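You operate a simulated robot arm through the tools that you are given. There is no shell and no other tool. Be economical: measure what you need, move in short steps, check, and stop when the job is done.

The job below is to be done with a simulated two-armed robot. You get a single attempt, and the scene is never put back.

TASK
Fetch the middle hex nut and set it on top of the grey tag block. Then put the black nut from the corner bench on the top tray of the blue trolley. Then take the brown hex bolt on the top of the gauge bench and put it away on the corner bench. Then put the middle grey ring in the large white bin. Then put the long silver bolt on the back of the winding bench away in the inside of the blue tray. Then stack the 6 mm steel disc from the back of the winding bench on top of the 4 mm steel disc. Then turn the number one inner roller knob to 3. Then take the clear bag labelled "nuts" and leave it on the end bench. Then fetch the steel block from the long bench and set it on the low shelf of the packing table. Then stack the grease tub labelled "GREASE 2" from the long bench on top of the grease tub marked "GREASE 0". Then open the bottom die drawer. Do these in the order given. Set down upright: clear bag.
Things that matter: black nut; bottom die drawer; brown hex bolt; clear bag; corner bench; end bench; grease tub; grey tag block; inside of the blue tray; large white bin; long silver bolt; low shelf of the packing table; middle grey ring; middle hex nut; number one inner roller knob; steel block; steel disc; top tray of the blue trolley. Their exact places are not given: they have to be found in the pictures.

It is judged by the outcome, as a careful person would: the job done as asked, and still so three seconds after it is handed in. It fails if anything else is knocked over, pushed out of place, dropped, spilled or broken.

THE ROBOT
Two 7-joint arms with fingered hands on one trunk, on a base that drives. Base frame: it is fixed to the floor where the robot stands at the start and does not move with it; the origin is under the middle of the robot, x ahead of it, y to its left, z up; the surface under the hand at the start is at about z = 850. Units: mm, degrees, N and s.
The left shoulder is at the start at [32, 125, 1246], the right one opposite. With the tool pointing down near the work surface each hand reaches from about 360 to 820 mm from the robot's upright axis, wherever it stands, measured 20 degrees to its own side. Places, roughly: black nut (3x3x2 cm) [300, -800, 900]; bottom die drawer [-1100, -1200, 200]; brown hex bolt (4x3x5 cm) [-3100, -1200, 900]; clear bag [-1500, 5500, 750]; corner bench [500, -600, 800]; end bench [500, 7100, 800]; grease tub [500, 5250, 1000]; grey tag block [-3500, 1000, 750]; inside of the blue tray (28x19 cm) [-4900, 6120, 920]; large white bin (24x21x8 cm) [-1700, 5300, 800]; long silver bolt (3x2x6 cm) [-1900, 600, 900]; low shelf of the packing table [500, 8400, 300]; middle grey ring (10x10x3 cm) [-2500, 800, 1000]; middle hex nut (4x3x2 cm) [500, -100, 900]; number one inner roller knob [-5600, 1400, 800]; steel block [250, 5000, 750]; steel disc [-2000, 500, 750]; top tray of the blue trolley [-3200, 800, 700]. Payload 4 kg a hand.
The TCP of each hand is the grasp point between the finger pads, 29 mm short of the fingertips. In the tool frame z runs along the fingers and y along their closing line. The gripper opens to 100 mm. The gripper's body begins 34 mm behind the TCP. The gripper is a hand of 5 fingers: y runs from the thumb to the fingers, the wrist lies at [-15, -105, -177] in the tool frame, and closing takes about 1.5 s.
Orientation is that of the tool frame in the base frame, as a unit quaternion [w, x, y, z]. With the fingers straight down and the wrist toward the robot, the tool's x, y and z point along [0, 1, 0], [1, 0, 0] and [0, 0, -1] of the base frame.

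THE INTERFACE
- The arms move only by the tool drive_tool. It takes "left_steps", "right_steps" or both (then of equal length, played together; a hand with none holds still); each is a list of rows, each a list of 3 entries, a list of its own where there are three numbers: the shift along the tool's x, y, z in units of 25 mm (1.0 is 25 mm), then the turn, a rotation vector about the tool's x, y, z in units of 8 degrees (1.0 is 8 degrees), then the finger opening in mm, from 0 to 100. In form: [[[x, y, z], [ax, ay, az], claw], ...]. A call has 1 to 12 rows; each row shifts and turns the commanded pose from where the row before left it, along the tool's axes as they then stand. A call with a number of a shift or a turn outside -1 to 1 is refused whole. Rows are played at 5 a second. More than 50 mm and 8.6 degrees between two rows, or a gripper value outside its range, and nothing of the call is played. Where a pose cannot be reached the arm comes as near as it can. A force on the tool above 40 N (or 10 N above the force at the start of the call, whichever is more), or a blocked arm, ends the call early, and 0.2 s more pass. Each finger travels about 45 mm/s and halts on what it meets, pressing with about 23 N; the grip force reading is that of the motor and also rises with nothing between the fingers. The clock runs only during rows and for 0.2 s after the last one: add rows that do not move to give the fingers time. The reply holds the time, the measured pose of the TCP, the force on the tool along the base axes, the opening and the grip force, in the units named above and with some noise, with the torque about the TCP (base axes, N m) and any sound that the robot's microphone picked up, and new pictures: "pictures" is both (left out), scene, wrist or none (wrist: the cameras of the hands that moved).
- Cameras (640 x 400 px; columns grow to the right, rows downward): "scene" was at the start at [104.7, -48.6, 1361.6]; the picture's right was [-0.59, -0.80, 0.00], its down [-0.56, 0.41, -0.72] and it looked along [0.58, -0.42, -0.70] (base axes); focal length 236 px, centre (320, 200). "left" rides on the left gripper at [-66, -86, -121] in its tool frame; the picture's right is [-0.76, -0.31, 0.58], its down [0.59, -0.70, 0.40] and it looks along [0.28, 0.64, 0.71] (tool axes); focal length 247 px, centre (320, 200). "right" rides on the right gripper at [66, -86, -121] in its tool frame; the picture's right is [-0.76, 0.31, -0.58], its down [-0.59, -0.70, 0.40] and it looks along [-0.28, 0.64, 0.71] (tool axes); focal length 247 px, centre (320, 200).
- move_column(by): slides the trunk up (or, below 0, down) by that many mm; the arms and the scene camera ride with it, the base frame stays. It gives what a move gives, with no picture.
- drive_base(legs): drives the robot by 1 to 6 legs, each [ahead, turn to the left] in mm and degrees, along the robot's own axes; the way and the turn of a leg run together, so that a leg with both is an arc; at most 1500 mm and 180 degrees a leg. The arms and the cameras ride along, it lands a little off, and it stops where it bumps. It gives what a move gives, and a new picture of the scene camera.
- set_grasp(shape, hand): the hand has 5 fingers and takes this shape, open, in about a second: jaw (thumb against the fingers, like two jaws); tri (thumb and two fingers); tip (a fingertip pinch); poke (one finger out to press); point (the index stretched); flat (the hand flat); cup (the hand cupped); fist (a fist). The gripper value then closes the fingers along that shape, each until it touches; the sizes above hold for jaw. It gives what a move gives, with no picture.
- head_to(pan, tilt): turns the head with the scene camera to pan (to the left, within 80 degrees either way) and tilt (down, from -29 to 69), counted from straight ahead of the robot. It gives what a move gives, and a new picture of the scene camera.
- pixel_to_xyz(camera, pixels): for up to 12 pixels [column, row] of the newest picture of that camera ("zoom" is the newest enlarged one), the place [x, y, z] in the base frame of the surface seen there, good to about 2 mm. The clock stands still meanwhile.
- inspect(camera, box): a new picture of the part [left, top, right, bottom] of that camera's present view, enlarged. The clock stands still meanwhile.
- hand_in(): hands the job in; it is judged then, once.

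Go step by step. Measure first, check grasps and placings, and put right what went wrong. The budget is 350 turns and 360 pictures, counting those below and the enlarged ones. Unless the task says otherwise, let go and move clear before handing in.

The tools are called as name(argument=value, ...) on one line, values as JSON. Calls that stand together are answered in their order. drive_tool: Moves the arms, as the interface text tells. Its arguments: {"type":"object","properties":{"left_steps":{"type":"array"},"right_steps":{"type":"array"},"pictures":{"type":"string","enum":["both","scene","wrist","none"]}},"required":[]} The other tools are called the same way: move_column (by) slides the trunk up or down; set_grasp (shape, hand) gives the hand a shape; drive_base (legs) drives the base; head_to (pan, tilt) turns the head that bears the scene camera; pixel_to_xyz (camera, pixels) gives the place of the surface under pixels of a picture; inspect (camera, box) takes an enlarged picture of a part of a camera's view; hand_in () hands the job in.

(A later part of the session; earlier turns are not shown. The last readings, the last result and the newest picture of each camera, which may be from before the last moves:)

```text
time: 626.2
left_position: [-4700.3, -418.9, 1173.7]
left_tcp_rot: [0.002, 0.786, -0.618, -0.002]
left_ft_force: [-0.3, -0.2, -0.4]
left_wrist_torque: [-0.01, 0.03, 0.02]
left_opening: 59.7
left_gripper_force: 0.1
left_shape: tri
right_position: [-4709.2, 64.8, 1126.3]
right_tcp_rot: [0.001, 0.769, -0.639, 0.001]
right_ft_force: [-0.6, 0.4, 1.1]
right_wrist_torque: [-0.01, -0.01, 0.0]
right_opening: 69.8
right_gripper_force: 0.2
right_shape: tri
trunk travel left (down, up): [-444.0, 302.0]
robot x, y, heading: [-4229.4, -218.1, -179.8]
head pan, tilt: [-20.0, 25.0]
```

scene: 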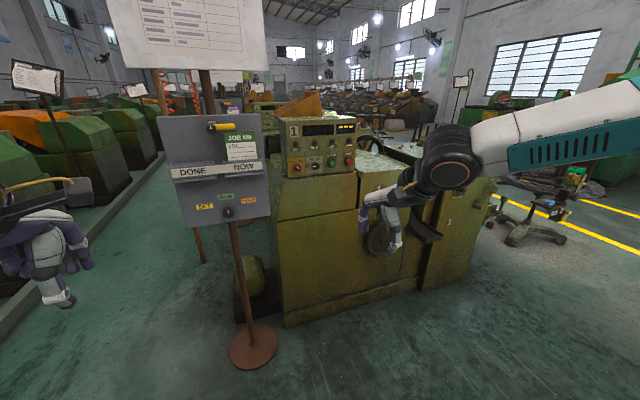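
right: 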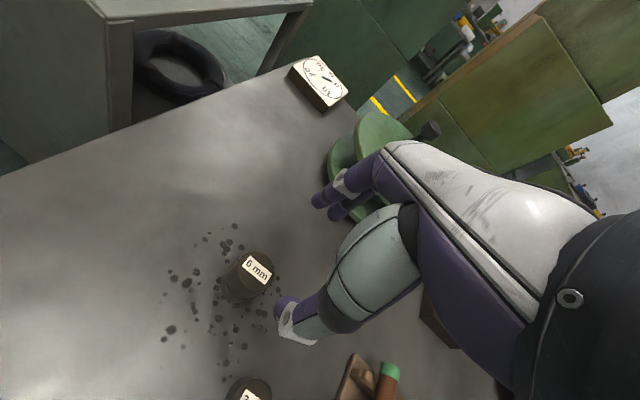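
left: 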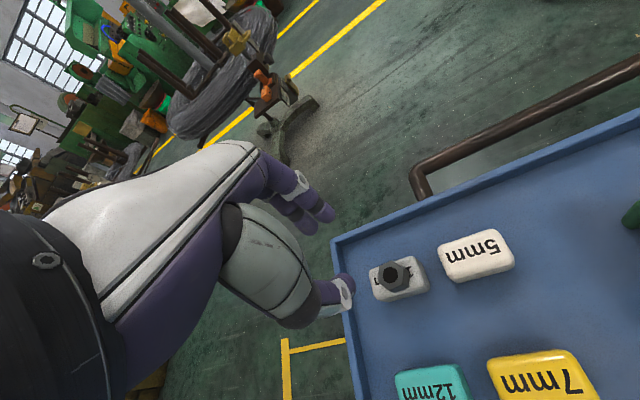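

inspect(camera="scene", box=[240, 85, 480, 235])

pixel_to_xyz(camera="scene", pixels=[[320, 145], [300, 180], [290, 320], [415, 290], [250, 345], [380, 235], [430, 225], [480, 220], [470, 140], [410, 150], [440, 280], [360, 145]])

```text
2.67 times, centred on (360, 160) of scene
```

zoom: 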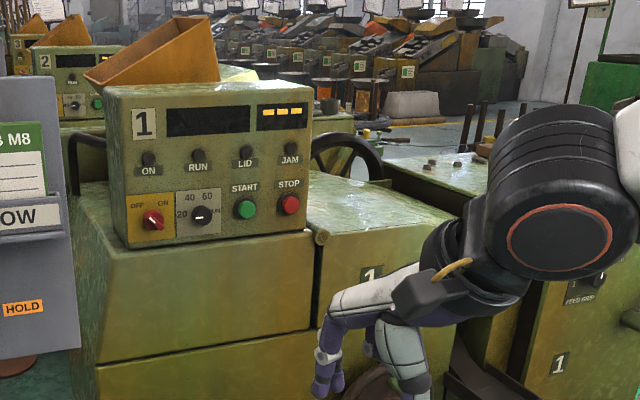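

```text
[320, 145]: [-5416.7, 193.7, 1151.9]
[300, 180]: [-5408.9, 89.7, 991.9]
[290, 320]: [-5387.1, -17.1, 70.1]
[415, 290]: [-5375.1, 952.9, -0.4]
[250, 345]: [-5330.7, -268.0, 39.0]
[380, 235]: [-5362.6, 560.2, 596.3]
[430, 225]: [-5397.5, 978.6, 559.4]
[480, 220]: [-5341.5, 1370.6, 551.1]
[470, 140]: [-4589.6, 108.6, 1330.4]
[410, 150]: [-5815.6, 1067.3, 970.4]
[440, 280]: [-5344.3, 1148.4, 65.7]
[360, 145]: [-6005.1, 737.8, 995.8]
```

The machine's east face is at x≈-5370. I drive to (-4600,900) and face it.

drive_base(legs=[[0, -72], [1150, 0], [0, 72]])

head_to(pan=-25, tilt=25)

```text
time: 638.5
left_position: [-5044.2, 689.8, 1172.8]
left_tcp_rot: [0.002, 0.78, -0.626, -0.001]
left_ft_force: [-0.1, 0.6, 0.9]
left_wrist_torque: [0.01, 0.0, -0.03]
left_opening: 60.0
left_gripper_force: 0.1
left_shape: tri
right_position: [-5043.6, 1174.2, 1126.5]
right_tcp_rot: [0.002, 0.763, -0.647, 0.001]
right_ft_force: [0.3, -0.6, 0.8]
right_wrist_torque: [-0.01, 0.03, 0.02]
right_opening: 69.9
right_gripper_force: 0.1
right_shape: tri
trunk travel left (down, up): [-444.0, 302.0]
robot x, y, heading: [-4569.7, 884.1, 179.2]
head pan, tilt: [-20.0, 25.0]
```

scene: 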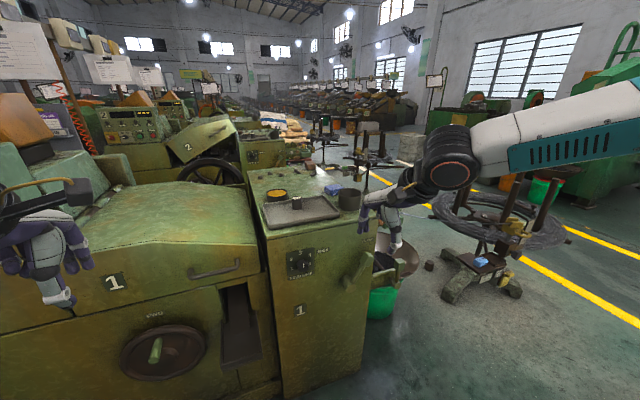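

```text
time: 639.2
left_position: [-5042.7, 689.5, 1173.8]
left_tcp_rot: [0.002, 0.78, -0.626, -0.001]
left_ft_force: [0.3, -0.4, -0.2]
left_wrist_torque: [-0.01, -0.01, 0.0]
left_opening: 59.8
left_gripper_force: 0.1
left_shape: tri
right_position: [-5042.9, 1174.7, 1126.3]
right_tcp_rot: [0.002, 0.762, -0.647, 0.001]
right_ft_force: [0.0, -0.8, 0.4]
right_wrist_torque: [-0.06, 0.01, 0.03]
right_opening: 69.8
right_gripper_force: 0.1
right_shape: tri
trunk travel left (down, up): [-444.0, 302.0]
robot x, y, heading: [-4574.4, 883.1, 179.0]
head pan, tilt: [-25.0, 25.0]
```

scene: 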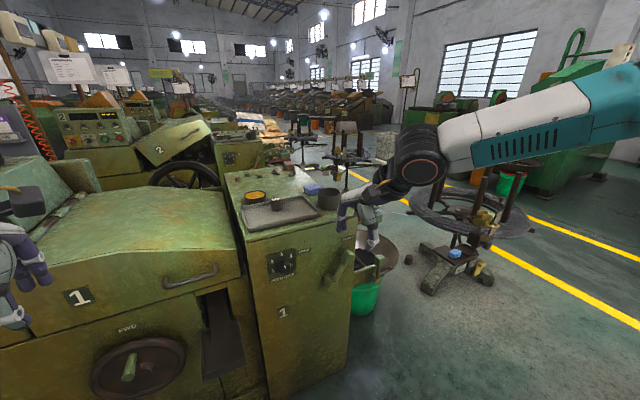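

inspect(camera="scene", box=[220, 170, 380, 330])

pixel_to_xyz(camera="scene", pixels=[[281, 263], [345, 270], [245, 230], [350, 225], [340, 330], [370, 250], [265, 350], [345, 380], [360, 290], [130, 365]])

```text
2.50 times, centred on (300, 250) of scene
```

zoom: 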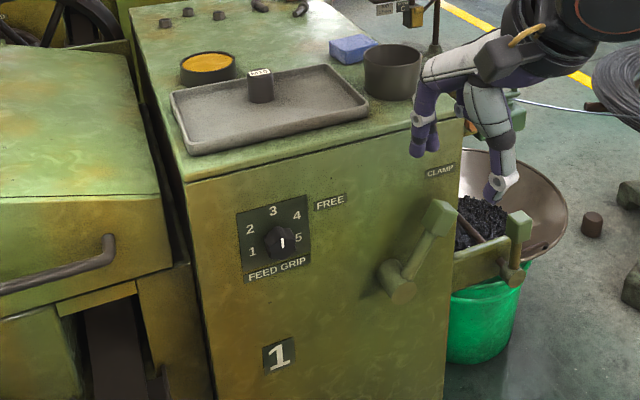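

```text
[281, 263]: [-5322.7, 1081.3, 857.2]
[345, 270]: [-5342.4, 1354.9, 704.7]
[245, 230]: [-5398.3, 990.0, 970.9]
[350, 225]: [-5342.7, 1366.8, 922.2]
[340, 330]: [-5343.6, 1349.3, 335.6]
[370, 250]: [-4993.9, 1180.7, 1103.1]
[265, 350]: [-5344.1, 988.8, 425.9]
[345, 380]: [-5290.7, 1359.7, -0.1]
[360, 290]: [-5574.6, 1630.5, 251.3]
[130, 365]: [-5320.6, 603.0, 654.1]
```

The knob here is "FEED GRIP"; the roller knobs should be on the north side. I look further round to the right.

pixel_to_xyz(camera="scene", pixels=[[455, 285], [430, 250], [490, 280], [470, 215], [415, 215], [530, 220], [395, 255], [425, 265], [370, 310]])

head_to(pan=-50, tilt=30)

```text
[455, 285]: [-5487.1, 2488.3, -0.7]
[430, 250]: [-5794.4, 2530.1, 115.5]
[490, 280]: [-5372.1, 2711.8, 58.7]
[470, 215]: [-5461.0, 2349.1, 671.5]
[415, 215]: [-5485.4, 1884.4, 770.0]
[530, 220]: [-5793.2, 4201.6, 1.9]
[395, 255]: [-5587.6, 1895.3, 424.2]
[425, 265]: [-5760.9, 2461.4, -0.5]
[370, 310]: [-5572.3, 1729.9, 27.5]
```

```text
time: 640.0
left_position: [-5043.8, 690.1, 1173.3]
left_tcp_rot: [0.002, 0.779, -0.626, -0.001]
left_ft_force: [0.5, 0.4, 0.1]
left_wrist_torque: [-0.01, 0.0, -0.02]
left_opening: 59.9
left_gripper_force: 0.1
left_shape: tri
right_position: [-5043.3, 1173.6, 1126.4]
right_tcp_rot: [0.002, 0.763, -0.647, 0.001]
right_ft_force: [0.8, 0.7, -0.7]
right_wrist_torque: [0.02, 0.02, 0.0]
right_opening: 69.9
right_gripper_force: 0.0
right_shape: tri
trunk travel left (down, up): [-444.0, 302.0]
robot x, y, heading: [-4573.5, 888.0, 179.2]
head pan, tilt: [-50.0, 30.0]
```

scene: 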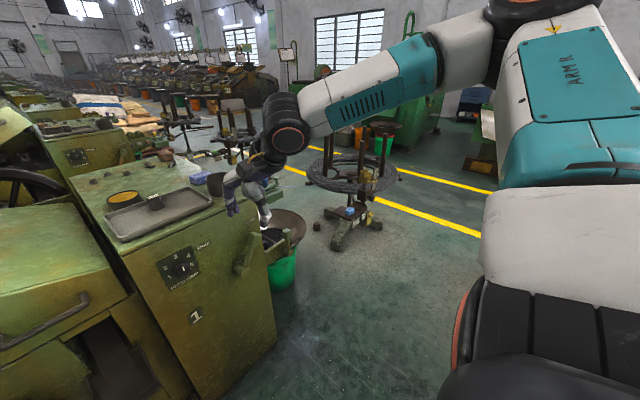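

I move to (-4720,1600) to see the north face of machine 1.

drive_base(legs=[[0, -79], [720, 0], [0, 95]])

head_to(pan=-5, tilt=35)

inspect(camera="scene", box=[200, 120, 440, 270])

```text
time: 651.6
left_position: [-5090.5, 1261.3, 1172.9]
left_tcp_rot: [0.002, 0.859, -0.512, -0.001]
left_ft_force: [-0.2, -0.2, 0.6]
left_wrist_torque: [-0.01, 0.0, -0.02]
left_opening: 59.7
left_gripper_force: 0.0
left_shape: tri
right_position: [-5222.3, 1727.6, 1126.7]
right_tcp_rot: [0.002, 0.845, -0.535, 0.002]
right_ft_force: [-0.2, -0.3, -0.9]
right_wrist_torque: [-0.06, 0.02, -0.01]
right_opening: 69.8
right_gripper_force: 0.0
right_shape: tri
trunk travel left (down, up): [-444.0, 302.0]
robot x, y, heading: [-4688.8, 1578.8, -164.7]
head pan, tilt: [-50.0, 30.0]
```

scene: 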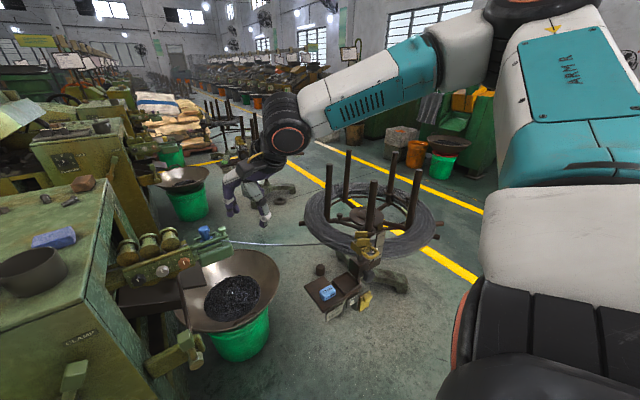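

```text
time: 652.7
left_position: [-5090.6, 1261.8, 1173.7]
left_tcp_rot: [0.002, 0.859, -0.512, -0.001]
left_ft_force: [0.7, -0.3, -0.3]
left_wrist_torque: [-0.01, -0.01, 0.03]
left_opening: 59.9
left_gripper_force: 0.0
left_shape: tri
right_position: [-5223.8, 1727.8, 1126.1]
right_tcp_rot: [0.002, 0.845, -0.535, 0.001]
right_ft_force: [0.0, -0.1, -0.1]
right_wrist_torque: [-0.01, -0.01, -0.01]
right_opening: 69.7
right_gripper_force: 0.1
right_shape: tri
trunk travel left (down, up): [-444.0, 302.0]
robot x, y, heading: [-4689.9, 1578.0, -164.8]
head pan, tilt: [-5.0, 35.0]
```

scene: 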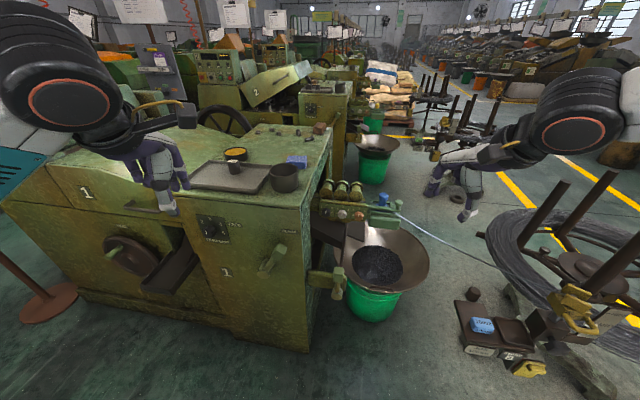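

```text
2.67 times, centred on (320, 195) of scene
```

zoom: 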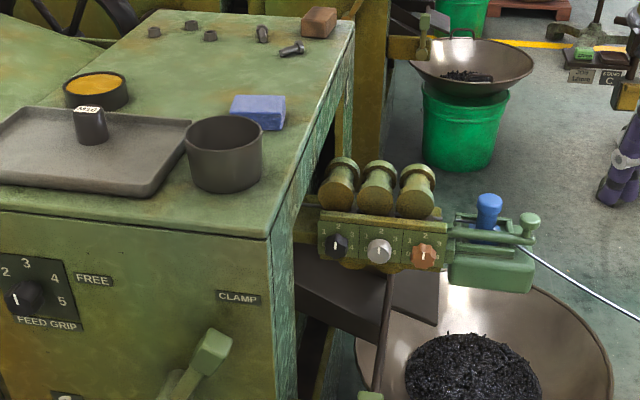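

Three roller knobs face east at about (342,212)-(358,215). I zoom and measure.

inspect(camera="scene", box=[308, 190, 388, 240])

pixel_to_xyz(camera="zoom", pixels=[[110, 165], [110, 140], [230, 180], [360, 195], [60, 140], [60, 210], [400, 230], [235, 140], [370, 300], [480, 250], [230, 210], [170, 160]])

```text
8.00 times, centred on (348, 215) of scene
```

zoom: 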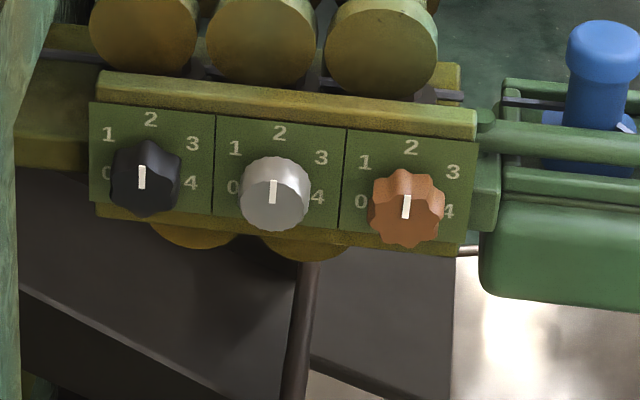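

```text
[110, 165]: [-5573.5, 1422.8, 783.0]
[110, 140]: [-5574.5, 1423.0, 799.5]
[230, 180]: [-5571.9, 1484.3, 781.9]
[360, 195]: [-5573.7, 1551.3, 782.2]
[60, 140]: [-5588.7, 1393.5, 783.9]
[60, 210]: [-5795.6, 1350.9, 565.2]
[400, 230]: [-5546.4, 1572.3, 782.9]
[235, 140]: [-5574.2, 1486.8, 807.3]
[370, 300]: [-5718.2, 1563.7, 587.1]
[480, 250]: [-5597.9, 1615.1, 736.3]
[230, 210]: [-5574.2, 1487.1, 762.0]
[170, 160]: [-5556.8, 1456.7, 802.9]
```

The inner (black) knob is at y≈1440, z≈787, facing east, pointer on 2; "3" is 45° clockwise. The left hand, fingers pointing west with its wrist to the north, suits. I measure the obstacles around.

pixel_to_xyz(camera="scene", pixels=[[338, 275], [325, 282], [278, 250], [262, 265], [326, 198], [341, 198], [330, 230], [380, 225], [320, 240], [318, 205], [384, 200], [375, 265]])

inspect(camera="scene", box=[250, 170, 410, 310])

```text
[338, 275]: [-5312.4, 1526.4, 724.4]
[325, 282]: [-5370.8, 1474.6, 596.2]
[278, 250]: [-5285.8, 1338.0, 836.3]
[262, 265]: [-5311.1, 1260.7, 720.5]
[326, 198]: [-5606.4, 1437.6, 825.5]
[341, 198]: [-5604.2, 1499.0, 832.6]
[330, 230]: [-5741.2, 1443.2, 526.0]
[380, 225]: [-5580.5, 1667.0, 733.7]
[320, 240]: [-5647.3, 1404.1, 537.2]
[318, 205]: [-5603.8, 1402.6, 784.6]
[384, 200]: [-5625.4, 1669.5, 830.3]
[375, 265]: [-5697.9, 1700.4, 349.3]
```

```text
2.86 times, centred on (330, 240) of scene
```

zoom: 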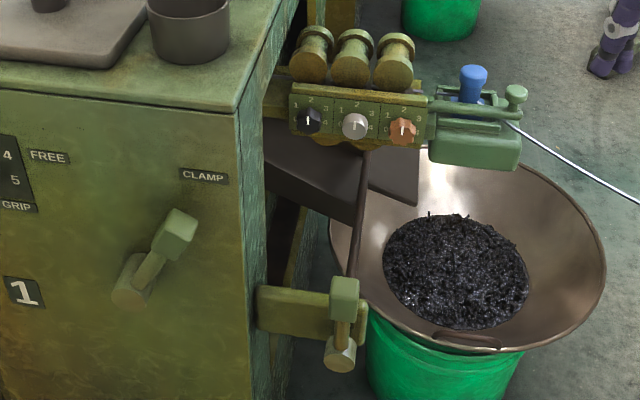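

inspect(camera="scene", box=[306, 196, 354, 226])

pixel_to_xyz(camera="zoom", pixels=[[265, 220], [268, 170], [300, 200], [240, 215], [220, 230], [300, 260], [260, 280], [265, 195], [180, 170], [265, 150], [160, 240], [345, 185]])

```text
13.33 times, centred on (330, 211) of scene
```

zoom: 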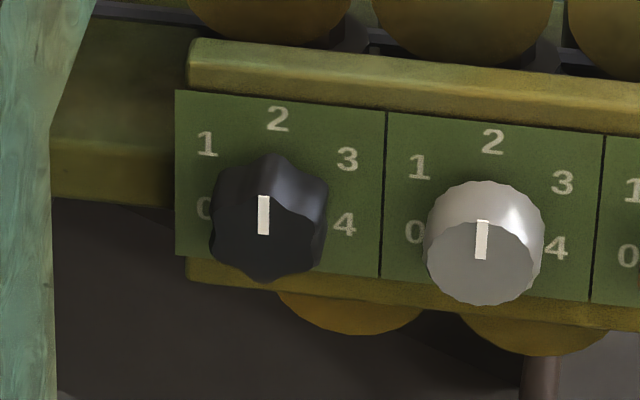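

```text
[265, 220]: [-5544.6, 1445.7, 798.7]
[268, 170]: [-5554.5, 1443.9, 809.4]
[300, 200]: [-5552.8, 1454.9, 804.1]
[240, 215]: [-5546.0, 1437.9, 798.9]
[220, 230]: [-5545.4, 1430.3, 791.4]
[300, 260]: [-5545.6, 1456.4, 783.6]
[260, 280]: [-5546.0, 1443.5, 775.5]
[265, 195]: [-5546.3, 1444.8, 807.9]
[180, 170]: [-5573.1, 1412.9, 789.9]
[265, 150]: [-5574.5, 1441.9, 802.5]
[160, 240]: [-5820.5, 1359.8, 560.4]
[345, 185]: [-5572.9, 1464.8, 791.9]
```

Knob centre is (y 1444, z 791), front at x -5545. I check the stand's arm at (490,330) before moving closer.

pixel_to_xyz(camera="scene", pixels=[[470, 310], [485, 345], [515, 360], [530, 370], [565, 365], [480, 235], [590, 390], [440, 300]])

set_grasp(hand="left", shape="tip")

```text
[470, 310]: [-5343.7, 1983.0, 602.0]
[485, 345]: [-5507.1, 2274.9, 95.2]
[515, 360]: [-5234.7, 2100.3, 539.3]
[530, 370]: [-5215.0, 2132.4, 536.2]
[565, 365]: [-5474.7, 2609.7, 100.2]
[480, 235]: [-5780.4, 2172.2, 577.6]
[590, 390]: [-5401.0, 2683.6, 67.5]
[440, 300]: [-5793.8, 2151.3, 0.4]
```

```text
time: 653.6
left_position: [-5090.1, 1261.9, 1173.3]
left_tcp_rot: [0.003, 0.859, -0.511, -0.002]
left_ft_force: [-0.3, -0.8, -0.1]
left_wrist_torque: [0.04, 0.0, 0.01]
left_opening: 100.0
left_gripper_force: 0.0
left_shape: tip
right_position: [-5223.1, 1728.0, 1126.3]
right_tcp_rot: [0.002, 0.845, -0.535, 0.002]
right_ft_force: [0.5, 0.9, -0.1]
right_wrist_torque: [0.0, -0.02, 0.0]
right_opening: 69.5
right_gripper_force: 0.0
right_shape: tri
trunk travel left (down, up): [-444.0, 302.0]
robot x, y, heading: [-4687.9, 1576.4, -165.1]
head pan, tilt: [-5.0, 35.0]
```

I first bring the left hand square and pitch its fingers forward (away from obstacles).

drive_tool(left_steps=[[[0, 0, 0], [0, 0, 0.85], 60], [[0, 0, 0], [0, 0, 0.85], 60], [[0, 0, 0], [-1, 0, 0], 60], [[0, 0, 0], [-1, 0, 0], 60], [[0, 0, 0], [-1, 0, 0], 60], [[0, 0, 0], [-1, 0, 0], 60], [[0, 0, 0], [-1, 0, 0], 60], [[0, 0, 0], [-1, 0, 0], 60], [[0, 0, 0], [-1, 0, 0], 60], [[0, 0, 0], [-1, 0, 0], 60], [[0, 0, 0], [-1, 0, 0], 60], [[0, 0, 0], [-1, 0, 0], 60]], pictures="scene")

```text
time: 656.2
left_position: [-5112.4, 1253.7, 1174.1]
left_tcp_rot: [0.512, 0.605, -0.467, -0.393]
left_ft_force: [0.8, -0.8, -0.5]
left_wrist_torque: [0.01, -0.01, -0.03]
left_opening: 60.2
left_gripper_force: 0.2
left_shape: tip
left hand out of reach, approached as far as the arm can: row 6, 7, 8
right_position: [-5223.7, 1728.5, 1126.2]
right_tcp_rot: [0.002, 0.845, -0.535, 0.002]
right_ft_force: [-0.3, 0.3, 0.2]
right_wrist_torque: [-0.03, -0.05, -0.01]
right_opening: 69.9
right_gripper_force: 0.0
right_shape: tri
trunk travel left (down, up): [-444.0, 302.0]
robot x, y, heading: [-4688.8, 1575.8, -164.9]
head pan, tilt: [-5.0, 35.0]
```

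scene: 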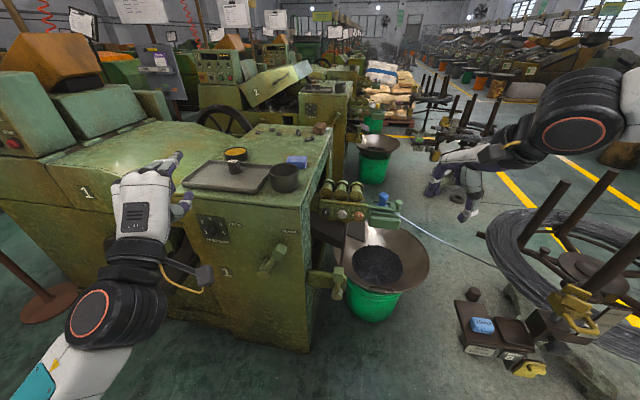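

The fingers point forward. I finish the pitch and start the roll.

drive_tool(left_steps=[[[0, 0, 0], [-1, 0, 0], 60], [[0, 0, 0], [-0.2, 0, -0.9], 60], [[0, 0, 0], [0, 0, -1], 60], [[0, 0, 0], [0, 0, -1], 60], [[0, 0, 0], [0, 0, -1], 60], [[0, 0, 0], [0, 0, -1], 60], [[0, 0, 0], [0, 0, -1], 60], [[0, 0, 0], [0, 0, -1], 60], [[0, 0, 0], [0, 0, -1], 60], [[0, 0, 0], [0, 0, -1], 60], [[0, 0, 0], [0, 0, -1], 60], [[0, 0, 0], [0, 0, -1], 60]], pictures="scene")

```text
time: 657.5
left_position: [-5110.7, 1241.9, 1170.4]
left_tcp_rot: [0.456, 0.641, -0.31, -0.535]
left_ft_force: [0.7, -0.6, -0.5]
left_wrist_torque: [0.01, 0.04, -0.01]
left_opening: 60.3
left_gripper_force: 0.1
left_shape: tip
right_position: [-5221.9, 1727.6, 1125.6]
right_tcp_rot: [0.001, 0.845, -0.535, 0.001]
right_ft_force: [-0.4, -0.3, 0.3]
right_wrist_torque: [-0.02, 0.01, -0.03]
right_opening: 69.8
right_gripper_force: 0.0
right_shape: tri
trunk travel left (down, up): [-444.0, 302.0]
robot x, y, heading: [-4687.5, 1579.0, -164.9]
head pan, tilt: [-5.0, 35.0]
stopped in row 6 (left hand): the arm was blocked; the commanded pose is now the measured one
```

scene: 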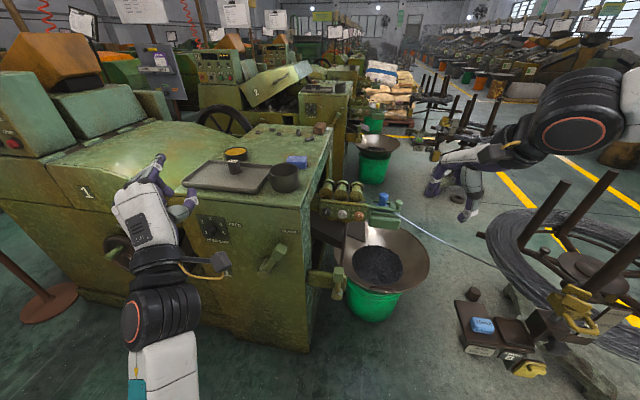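

The roll is blocked that way. New plan: reach the knob from above, fingers down, straddling it (index on its south, thumb on its north side), and tilt the hand. I turn the left hand to fingers-down with its closing line across.

drive_tool(left_steps=[[[0, 0, 0], [0.489, 0.755, -0.501], 60], [[0, 0, 0], [0.489, 0.755, -0.501], 60], [[0, 0, 0], [0.489, 0.755, -0.501], 60], [[0, 0, 0], [0.489, 0.755, -0.501], 60], [[0, 0, 0], [0.489, 0.755, -0.501], 60], [[0, 0, 0], [0.489, 0.755, -0.501], 60], [[0, 0, 0], [0.489, 0.755, -0.501], 60], [[0, 0, 0], [0.489, 0.755, -0.501], 60], [[0, 0, 0], [0.489, 0.755, -0.501], 60], [[0, 0, 0], [0.489, 0.755, -0.501], 60], [[0, 0, 0], [0.489, 0.755, -0.501], 60], [[0, 0, 0], [0.489, 0.755, -0.501], 60]], pictures="scene")

```text
time: 658.4
left_position: [-5102.5, 1223.7, 1167.9]
left_tcp_rot: [0.444, 0.759, -0.277, -0.386]
left_ft_force: [0.0, 0.3, 0.2]
left_wrist_torque: [0.01, -0.04, 0.02]
left_opening: 60.6
left_gripper_force: 0.1
left_shape: tip
right_position: [-5222.5, 1727.5, 1125.5]
right_tcp_rot: [0.001, 0.845, -0.535, 0.001]
right_ft_force: [-0.1, -0.1, -0.2]
right_wrist_torque: [-0.02, 0.02, 0.05]
right_opening: 69.7
right_gripper_force: 0.1
right_shape: tri
trunk travel left (down, up): [-444.0, 302.0]
robot x, y, heading: [-4691.4, 1576.2, -165.1]
head pan, tilt: [-5.0, 35.0]
stopped in row 4 (left hand): the arm was blocked; the commanded pose is now the measured one
```

scene: 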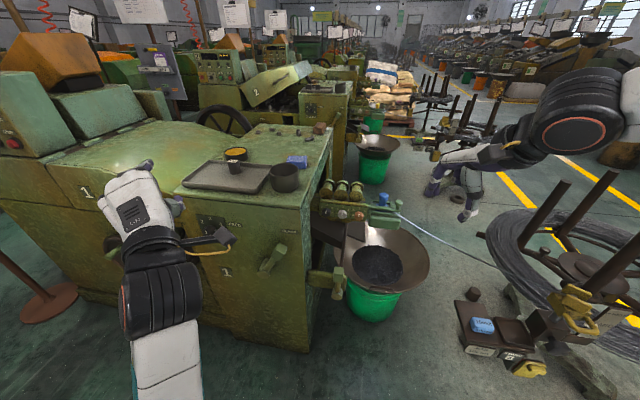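

Blocked again; I return to fingers-down first and then test the yaw.

drive_tool(left_steps=[[[0, 0, 0], [0.923, 0.056, 0.381], 60], [[0, 0, 0], [0.923, 0.056, 0.381], 60], [[0, 0, 0], [0.923, 0.056, 0.381], 60], [[0, 0, 0], [0.923, 0.056, 0.381], 60], [[0, 0, 0], [0.923, 0.056, 0.381], 60], [[0, 0, 0], [0.923, 0.056, 0.381], 60], [[0, 0, 0], [0.923, 0.056, 0.381], 60], [[0, 0, 0], [0.923, 0.056, 0.381], 60], [[0, 0, 0], [0.923, 0.056, 0.381], 60], [[0, 0, 0], [0.923, 0.056, 0.381], 60]], pictures="none")

drive_tool(left_steps=[[[0, 0, 0], [0, 0, -1], 60], [[0, 0, 0], [0, 0, -1], 60], [[0, 0, 0], [0, 0, -1], 60], [[0, 0, 0], [0, 0, -1], 60], [[0, 0, 0], [0, 0, -1], 60], [[0, 0, 0], [0, 0, -1], 60], [[0, 0, 0], [0, 0, -1], 60], [[0, 0, 0], [0, 0, -1], 60], [[0, 0, 0], [0, 0, -1], 60], [[0, 0, 0], [0, 0, -1], 60], [[0, 0, 0], [0, 0, -1], 60]], pictures="none")

```text
time: 660.6
left_position: [-5102.0, 1224.0, 1167.7]
left_tcp_rot: [-0.006, 0.792, -0.61, 0.006]
left_ft_force: [-0.1, -0.3, 0.3]
left_wrist_torque: [-0.02, 0.02, 0.0]
left_opening: 60.2
left_gripper_force: 0.0
left_shape: tip
right_position: [-5222.1, 1726.9, 1127.0]
right_tcp_rot: [0.002, 0.845, -0.535, 0.0]
right_ft_force: [0.0, -0.2, -0.3]
right_wrist_torque: [0.03, 0.01, 0.0]
right_opening: 69.8
right_gripper_force: 0.1
right_shape: tri
trunk travel left (down, up): [-444.0, 302.0]
robot x, y, heading: [-4690.8, 1577.0, -164.5]
head pan, tilt: [-5.0, 35.0]
```

```text
time: 663.0
left_position: [-5103.2, 1223.8, 1167.9]
left_tcp_rot: [0.0, 0.994, 0.111, 0.007]
left_ft_force: [0.1, 0.0, 0.8]
left_wrist_torque: [-0.01, 0.0, 0.0]
left_opening: 60.4
left_gripper_force: 0.0
left_shape: tip
right_position: [-5223.8, 1729.3, 1125.7]
right_tcp_rot: [0.003, 0.844, -0.536, 0.001]
right_ft_force: [0.4, -0.1, 0.4]
right_wrist_torque: [0.0, -0.04, 0.0]
right_opening: 69.9
right_gripper_force: 0.1
right_shape: tri
trunk travel left (down, up): [-444.0, 302.0]
robot x, y, heading: [-4689.0, 1579.4, -164.8]
head pan, tilt: [-5.0, 35.0]
```

Yaw +88° works. I test the tilt (-35°) and back.

drive_tool(left_steps=[[[0, 0, 0], [1, 0, 0], 60], [[0, 0, 0], [0.5, 0, 0], 60], [[0, 0, 0], [-1, 0, 0], 60], [[0, 0, 0], [-1, 0, 0], 60], [[0, 0, 0], [-1, 0, 0], 60], [[0, 0, 0], [-1, 0, 0], 60], [[0, 0, 0], [-1, 0, 0], 60], [[0, 0, 0], [-1, 0, 0], 60]], pictures="none")

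```text
time: 664.8
left_position: [-5104.0, 1225.5, 1168.2]
left_tcp_rot: [0.31, 0.944, 0.103, 0.041]
left_ft_force: [0.0, 0.1, -0.1]
left_wrist_torque: [0.01, -0.04, 0.01]
left_opening: 60.4
left_gripper_force: 0.0
left_shape: tip
right_position: [-5224.1, 1729.8, 1125.8]
right_tcp_rot: [0.002, 0.845, -0.535, 0.002]
right_ft_force: [-0.2, -0.3, -0.9]
right_wrist_torque: [-0.02, 0.01, -0.01]
right_opening: 69.7
right_gripper_force: 0.0
right_shape: tri
trunk travel left (down, up): [-444.0, 302.0]
robot x, y, heading: [-4686.6, 1574.5, -164.6]
head pan, tilt: [-5.0, 35.0]
```

Tilting works too. I return to neutral tilt, close to 45, and drive the base to put the hand near the knob.

drive_tool(left_steps=[[[0, 0, 0], [1, 0, 0], 45], [[0, 0, 0], [1, 0, 0], 45], [[0, 0, 0], [1, 0, 0], 45], [[0, 0, 0], [1, 0, 0], 45], [[0, 0, 0], [0.5, 0, 0], 45], [[0, 0, 0], [0, 0, 0], 45]], pictures="none")

drive_base(legs=[[0, -30.7], [290, 0], [0, 15.7]])

head_to(pan=15, tilt=40)

```text
time: 666.2
left_position: [-5102.2, 1224.7, 1168.6]
left_tcp_rot: [0.0, 0.994, 0.111, 0.007]
left_ft_force: [1.1, 0.0, 0.1]
left_wrist_torque: [-0.02, -0.01, 0.0]
left_opening: 45.4
left_gripper_force: 0.1
left_shape: tip
right_position: [-5222.9, 1728.0, 1126.5]
right_tcp_rot: [0.001, 0.845, -0.535, 0.001]
right_ft_force: [-0.4, -0.9, 1.0]
right_wrist_torque: [0.01, -0.01, 0.01]
right_opening: 70.1
right_gripper_force: 0.1
right_shape: tri
trunk travel left (down, up): [-444.0, 302.0]
robot x, y, heading: [-4688.7, 1576.0, -164.8]
head pan, tilt: [-5.0, 35.0]
```

```text
time: 670.7
left_position: [-5465.0, 1422.9, 1166.6]
left_tcp_rot: [0.001, 1.0, -0.022, 0.008]
left_ft_force: [-0.4, -0.9, 0.0]
left_wrist_torque: [0.03, 0.0, 0.0]
left_opening: 45.4
left_gripper_force: 0.0
left_shape: tip
right_position: [-5450.1, 1940.9, 1125.8]
right_tcp_rot: [0.002, 0.767, -0.641, 0.002]
right_ft_force: [0.6, -1.0, 1.1]
right_wrist_torque: [0.01, -0.02, 0.0]
right_opening: 70.0
right_gripper_force: 0.0
right_shape: tri
trunk travel left (down, up): [-444.0, 302.0]
robot x, y, heading: [-4971.6, 1656.6, -180.0]
head pan, tilt: [-5.0, 35.0]
```

scene: 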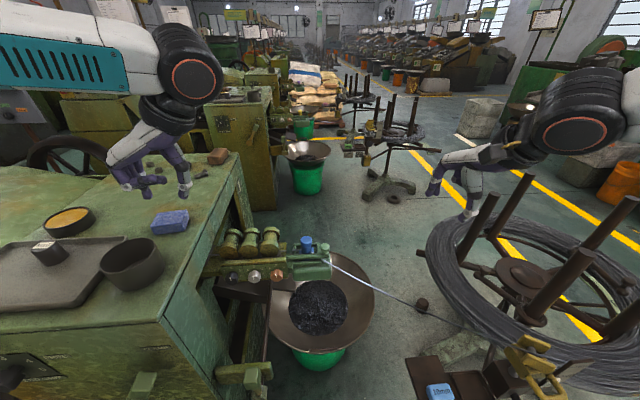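

```text
time: 671.5
left_position: [-5465.7, 1423.6, 1167.3]
left_tcp_rot: [0.001, 1.0, -0.022, 0.007]
left_ft_force: [0.2, -0.1, -0.9]
left_wrist_torque: [0.04, 0.0, -0.01]
left_opening: 45.6
left_gripper_force: 0.1
left_shape: tip
right_position: [-5449.4, 1941.9, 1126.0]
right_tcp_rot: [0.001, 0.767, -0.641, 0.0]
right_ft_force: [0.0, 0.7, 0.4]
right_wrist_torque: [-0.06, -0.02, -0.05]
right_opening: 69.7
right_gripper_force: 0.0
right_shape: tri
trunk travel left (down, up): [-444.0, 302.0]
robot x, y, heading: [-4971.8, 1659.0, -179.7]
head pan, tilt: [15.0, 40.0]
```

scene: 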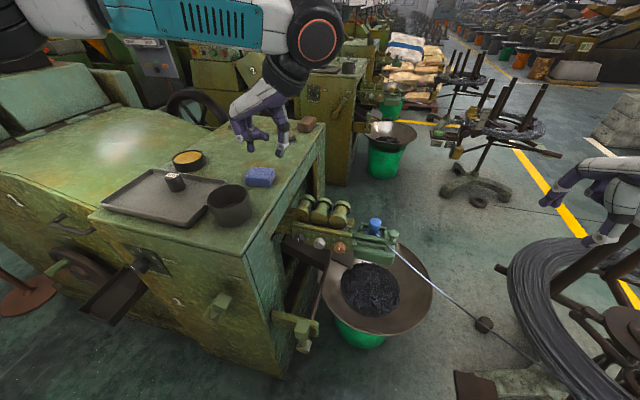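

I bring the hand over the knob's front and down partway, and look.

drive_tool(left_steps=[[[-0.85, -0.16, 0], [0, 0, 0], 45], [[-0.85, -0.16, 0], [0, 0, 0], 45], [[-0.85, -0.16, 0], [0, 0, 0], 45], [[-0.85, -0.17, 0], [0, 0, 0], 45], [[0, 0, 1], [0, 0, 0], 45], [[0, 0, 1], [0, 0, 0], 45], [[0, 0, 1], [0, 0, 0], 45], [[0, 0, 1], [0, 0, 0], 45], [[0, 0, 1], [0, 0, 0], 45], [[0, 0, 1], [0, 0, 0], 45], [[0, 0, 1], [0, 0, 0], 45], [[0, 0, 1], [0, 0, 0], 45]], pictures="both")

```text
time: 674.1
left_position: [-5546.5, 1441.0, 964.3]
left_tcp_rot: [0.001, 1.0, -0.022, 0.006]
left_ft_force: [-0.4, -0.9, -0.6]
left_wrist_torque: [0.02, 0.01, -0.01]
left_opening: 45.7
left_gripper_force: 0.0
left_shape: tip
right_position: [-5448.9, 1941.8, 1126.3]
right_tcp_rot: [0.001, 0.767, -0.641, 0.001]
right_ft_force: [0.1, 0.4, -0.5]
right_wrist_torque: [0.0, 0.02, -0.02]
right_opening: 69.8
right_gripper_force: 0.0
right_shape: tri
trunk travel left (down, up): [-444.0, 302.0]
robot x, y, heading: [-4973.7, 1660.6, -179.5]
head pan, tilt: [15.0, 40.0]
```

scene: 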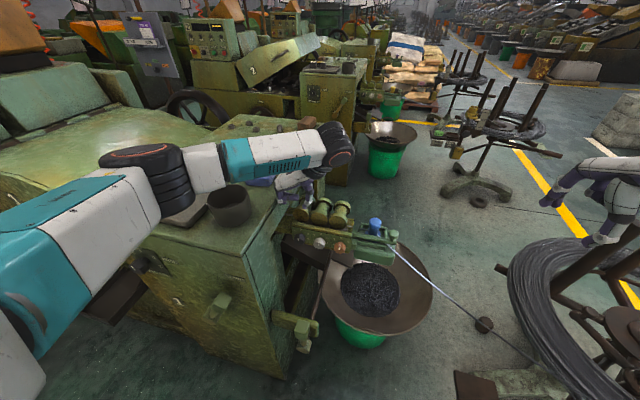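
left: 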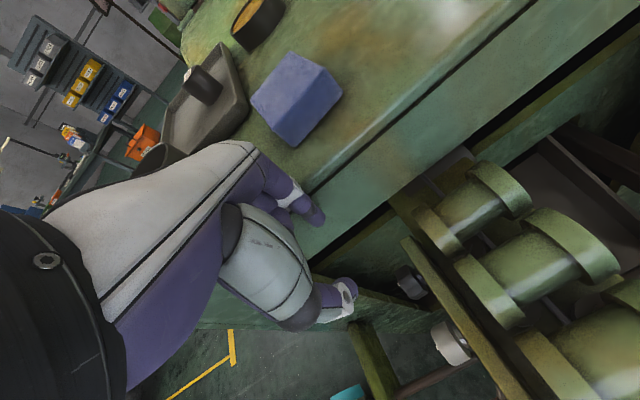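

The forearm passes over the machine's top; I measure its height against the cup and the top.

pixel_to_xyz(camera="scene", pixels=[[165, 170], [165, 215], [205, 170], [285, 150], [325, 145], [100, 215], [230, 195], [185, 205], [140, 250]])

pixel_to_xyz(camera="left", pixels=[[408, 282], [402, 275], [450, 342], [430, 240], [455, 210], [335, 290], [315, 215], [360, 240], [490, 260]])

```text
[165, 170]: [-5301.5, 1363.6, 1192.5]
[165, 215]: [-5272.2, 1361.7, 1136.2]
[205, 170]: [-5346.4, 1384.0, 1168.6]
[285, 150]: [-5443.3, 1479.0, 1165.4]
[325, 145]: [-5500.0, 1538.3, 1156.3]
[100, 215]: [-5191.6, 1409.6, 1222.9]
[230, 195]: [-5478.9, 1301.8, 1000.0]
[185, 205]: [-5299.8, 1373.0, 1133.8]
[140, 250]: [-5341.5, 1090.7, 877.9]
```

```text
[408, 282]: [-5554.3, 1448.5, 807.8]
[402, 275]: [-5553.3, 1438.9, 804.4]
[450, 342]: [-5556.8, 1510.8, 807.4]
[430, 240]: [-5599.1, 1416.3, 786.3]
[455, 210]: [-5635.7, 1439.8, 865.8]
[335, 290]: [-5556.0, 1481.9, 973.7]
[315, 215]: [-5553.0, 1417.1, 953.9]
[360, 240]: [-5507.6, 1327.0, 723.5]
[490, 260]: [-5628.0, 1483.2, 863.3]
```

The tips straddle the knob in y. To keep the elbow higher I raise the trunk 80 and then lower the hand further, deeper by 5 mm in x.

move_column(by=80)

drive_tool(left_steps=[[[-0.2, 0, 1], [0, 0, 0], 45], [[0, 0, 1], [0, 0, 0], 45], [[0, 0, 1], [0, 0, 0], 45], [[0, 0, 1], [0, 0, 0], 45], [[0, 0, 1], [0, 0, 0], 45], [[0, 0, 1], [0, 0, 0], 45], [[0, 0, 0.8], [0, 0, 0], 45], [[0, 0, 0], [0, 0, 0], 45]], pictures="both")

```text
time: 675.3
left_position: [-5545.9, 1444.2, 1046.1]
left_tcp_rot: [0.001, 1.0, -0.022, 0.007]
left_ft_force: [0.1, -0.2, -1.0]
left_wrist_torque: [0.0, 0.01, -0.01]
left_opening: 45.7
left_gripper_force: 0.0
left_shape: tip
right_position: [-5449.2, 1941.5, 1206.1]
right_tcp_rot: [0.002, 0.767, -0.641, 0.0]
right_ft_force: [0.4, -0.3, 0.3]
right_wrist_torque: [-0.02, 0.01, 0.01]
right_opening: 69.7
right_gripper_force: 0.1
right_shape: tri
trunk travel left (down, up): [-524.0, 222.0]
robot x, y, heading: [-4974.4, 1657.5, -180.0]
head pan, tilt: [15.0, 40.0]
```

```text
time: 677.1
left_position: [-5548.0, 1443.3, 876.1]
left_tcp_rot: [0.001, 1.0, -0.022, 0.007]
left_ft_force: [0.2, 0.5, -0.2]
left_wrist_torque: [-0.01, 0.0, 0.0]
left_opening: 45.3
left_gripper_force: 0.1
left_shape: tip
right_position: [-5448.9, 1942.2, 1207.2]
right_tcp_rot: [0.001, 0.767, -0.642, 0.0]
right_ft_force: [0.3, -0.1, 0.0]
right_wrist_torque: [0.01, 0.01, 0.0]
right_opening: 69.9
right_gripper_force: 0.1
right_shape: tri
trunk travel left (down, up): [-524.0, 222.0]
robot x, y, heading: [-4974.5, 1659.5, -179.9]
head pan, tilt: [15.0, 40.0]
```

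scene: 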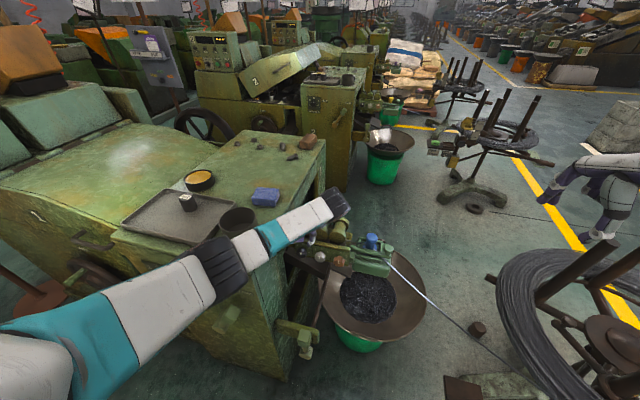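
left: 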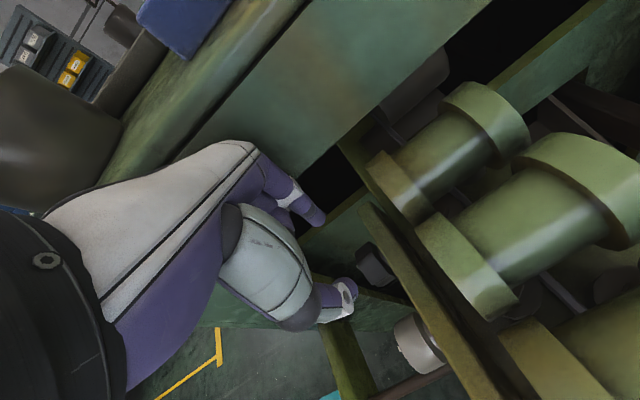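

I check the forearm/elbow clearance again.

pixel_to_xyz(camera="scene", pixels=[[220, 260], [240, 275], [245, 240], [215, 240], [275, 245], [330, 205], [235, 210], [225, 225], [260, 235]])

inspect(camera="scene", box=[160, 160, 416, 320])

```text
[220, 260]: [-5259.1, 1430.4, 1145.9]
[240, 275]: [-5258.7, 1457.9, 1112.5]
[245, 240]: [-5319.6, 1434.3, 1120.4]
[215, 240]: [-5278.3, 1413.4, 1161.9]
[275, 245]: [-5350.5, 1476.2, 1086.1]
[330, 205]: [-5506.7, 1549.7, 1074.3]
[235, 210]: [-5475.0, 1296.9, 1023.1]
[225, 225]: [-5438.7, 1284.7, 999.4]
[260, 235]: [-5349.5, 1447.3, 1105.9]
```

```text
2.50 times, centred on (288, 240) of scene
```

zoom: 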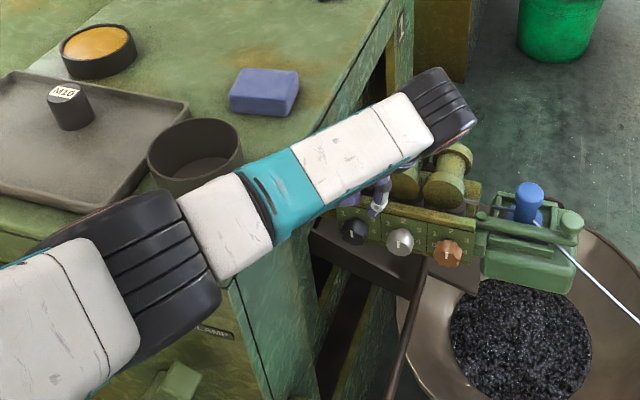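

The elbow is north of the machine and clear. I descend the last 67 mm around the knob.

drive_tool(left_steps=[[[-0.1, 0, 0.7], [0, 0, 0], 45], [[0, 0, 0.7], [0, 0, 0], 45], [[0, 0, 0.7], [0, 0, 0], 45], [[0, 0, 0.56], [0, 0, 0], 45], [[0, 0, 0], [0, 0, 0], 45]], pictures="wrist")

inspect(camera="left", box=[260, 170, 452, 290])

inspect(camera="scene", box=[270, 200, 398, 280])

```text
time: 678.3
left_position: [-5549.3, 1443.8, 808.9]
left_tcp_rot: [0.001, 1.0, -0.022, 0.008]
left_ft_force: [0.5, 0.2, 0.5]
left_wrist_torque: [0.02, -0.01, -0.01]
left_opening: 45.7
left_gripper_force: 0.0
left_shape: tip
right_position: [-5449.6, 1941.8, 1206.3]
right_tcp_rot: [0.002, 0.767, -0.641, 0.002]
right_ft_force: [-0.8, -0.2, 0.4]
right_wrist_torque: [0.0, -0.01, 0.02]
right_opening: 70.0
right_gripper_force: 0.1
right_shape: tri
trunk travel left (down, up): [-524.0, 222.0]
robot x, y, heading: [-4967.6, 1657.5, -179.7]
head pan, tilt: [15.0, 40.0]
```

left: 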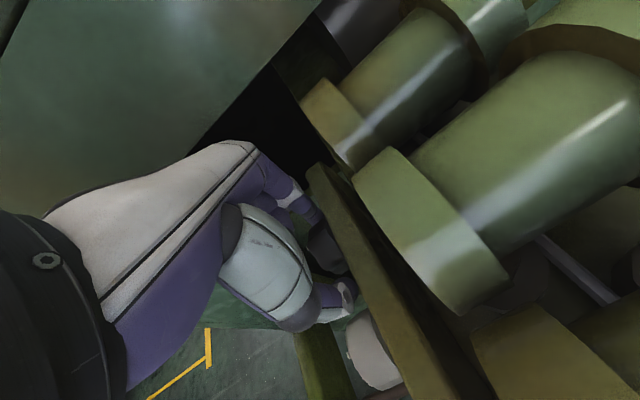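

```text
3.33 times, centred on (356, 230) of left
```

zoom: 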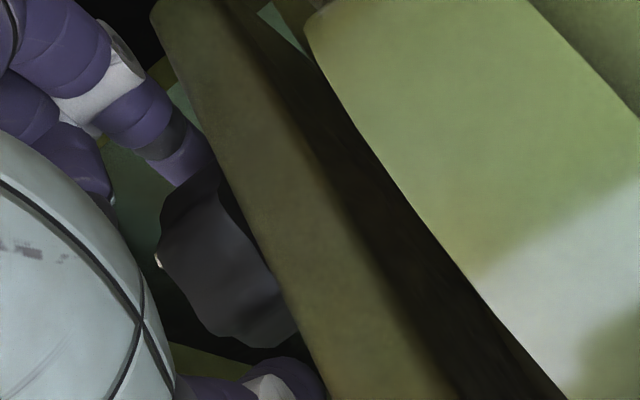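

```text
5.00 times, centred on (334, 240) of scene
```

zoom: 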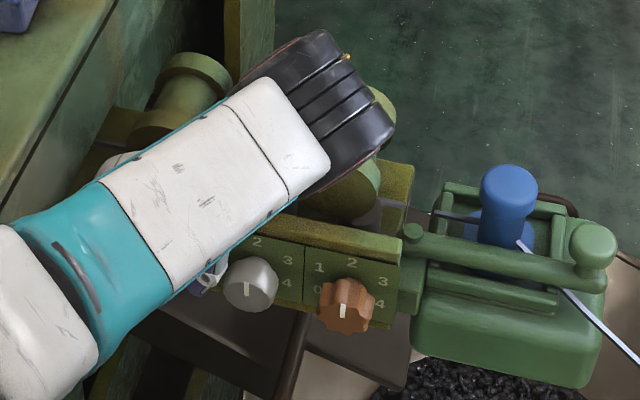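

The fingers straddle the black knob. I pre-tilt +8° about the knob's axis and close.

drive_tool(left_steps=[[[0, 0.1, 0], [1, 0, 0], 45], [[0, 0, 0], [0, 0, 0], 45], [[0, 0, 0], [0, 0, 0], 20], [[0, 0, 0], [0, 0, 0], 10], [[0, 0, 0], [0, 0, 0], 10], [[0, 0, 0], [0, 0, 0], 10], [[0, 0, 0], [0, 0, 0], 10]], pictures="wrist")

inspect(camera="left", box=[260, 170, 452, 290])

```text
time: 679.9
left_position: [-5551.1, 1446.8, 811.5]
left_tcp_rot: [-0.068, 0.997, -0.024, 0.008]
left_ft_force: [-4.3, 30.8, 8.2]
left_wrist_torque: [-2.51, -0.23, 0.14]
left_opening: 22.2
left_gripper_force: 23.1
left_shape: tip
right_position: [-5448.9, 1946.3, 1205.8]
right_tcp_rot: [0.004, 0.767, -0.641, 0.002]
right_ft_force: [-0.5, 0.6, 0.0]
right_wrist_torque: [0.0, 0.05, 0.02]
right_opening: 69.9
right_gripper_force: 0.1
right_shape: tri
trunk travel left (down, up): [-524.0, 222.0]
robot x, y, heading: [-4971.7, 1657.0, -179.5]
head pan, tilt: [15.0, 40.0]
```

left: 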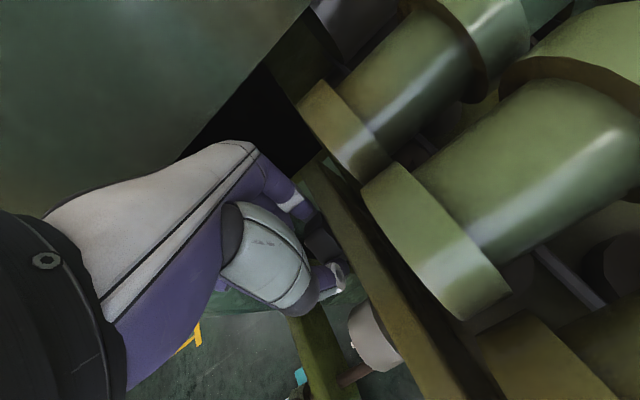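

```text
3.33 times, centred on (356, 230) of left
```

zoom: 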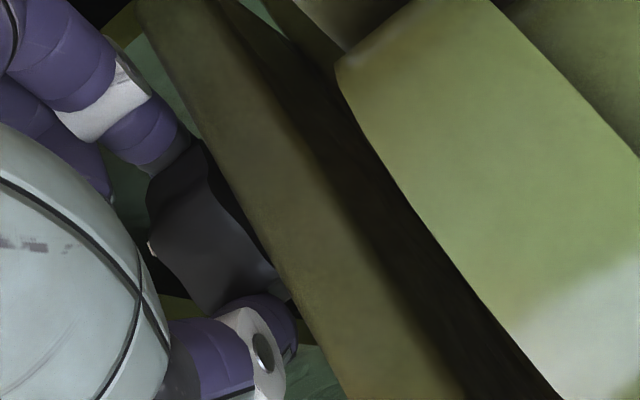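

Gripped, with a 31 N side force: I relax it by moving 2–3 mm north.

drive_tool(left_steps=[[[0, -0.1, 0], [0, 0, 0], 5], [[0, 0, 0], [0, 0, 0], 5]], pictures="none")

```text
time: 680.5
left_position: [-5550.6, 1446.9, 810.2]
left_tcp_rot: [-0.068, 0.997, -0.023, 0.009]
left_ft_force: [-5.7, 24.8, 8.3]
left_wrist_torque: [-2.06, -0.36, -0.09]
left_opening: 22.8
left_gripper_force: 23.1
left_shape: tip
right_position: [-5449.1, 1944.9, 1206.4]
right_tcp_rot: [0.003, 0.767, -0.641, 0.002]
right_ft_force: [0.4, 0.1, 0.2]
right_wrist_torque: [0.03, 0.0, -0.01]
right_opening: 69.5
right_gripper_force: 0.0
right_shape: tri
trunk travel left (down, up): [-524.0, 222.0]
robot x, y, heading: [-4972.9, 1657.2, -179.8]
head pan, tilt: [15.0, 40.0]
```

drive_tool(left_steps=[[[0, -0.2, 0], [0, 0, 0], 5], [[0, -0.15, 0], [0, 0, 0], 5], [[0, 0, 0], [0, 0, 0], 5]], pictures="none")

```text
time: 681.3
left_position: [-5549.0, 1448.3, 809.7]
left_tcp_rot: [-0.066, 0.998, -0.018, 0.01]
left_ft_force: [-8.6, -12.3, 1.6]
left_wrist_torque: [-0.23, 0.16, -0.1]
left_opening: 22.7
left_gripper_force: 22.7
left_shape: tip
right_position: [-5450.8, 1941.9, 1206.7]
right_tcp_rot: [0.001, 0.767, -0.642, 0.001]
right_ft_force: [0.5, 0.0, 0.4]
right_wrist_torque: [0.01, -0.01, 0.0]
right_opening: 69.7
right_gripper_force: 0.0
right_shape: tri
trunk travel left (down, up): [-524.0, 222.0]
robot x, y, heading: [-4977.4, 1659.6, -180.2]
head pan, tilt: [15.0, 40.0]
```

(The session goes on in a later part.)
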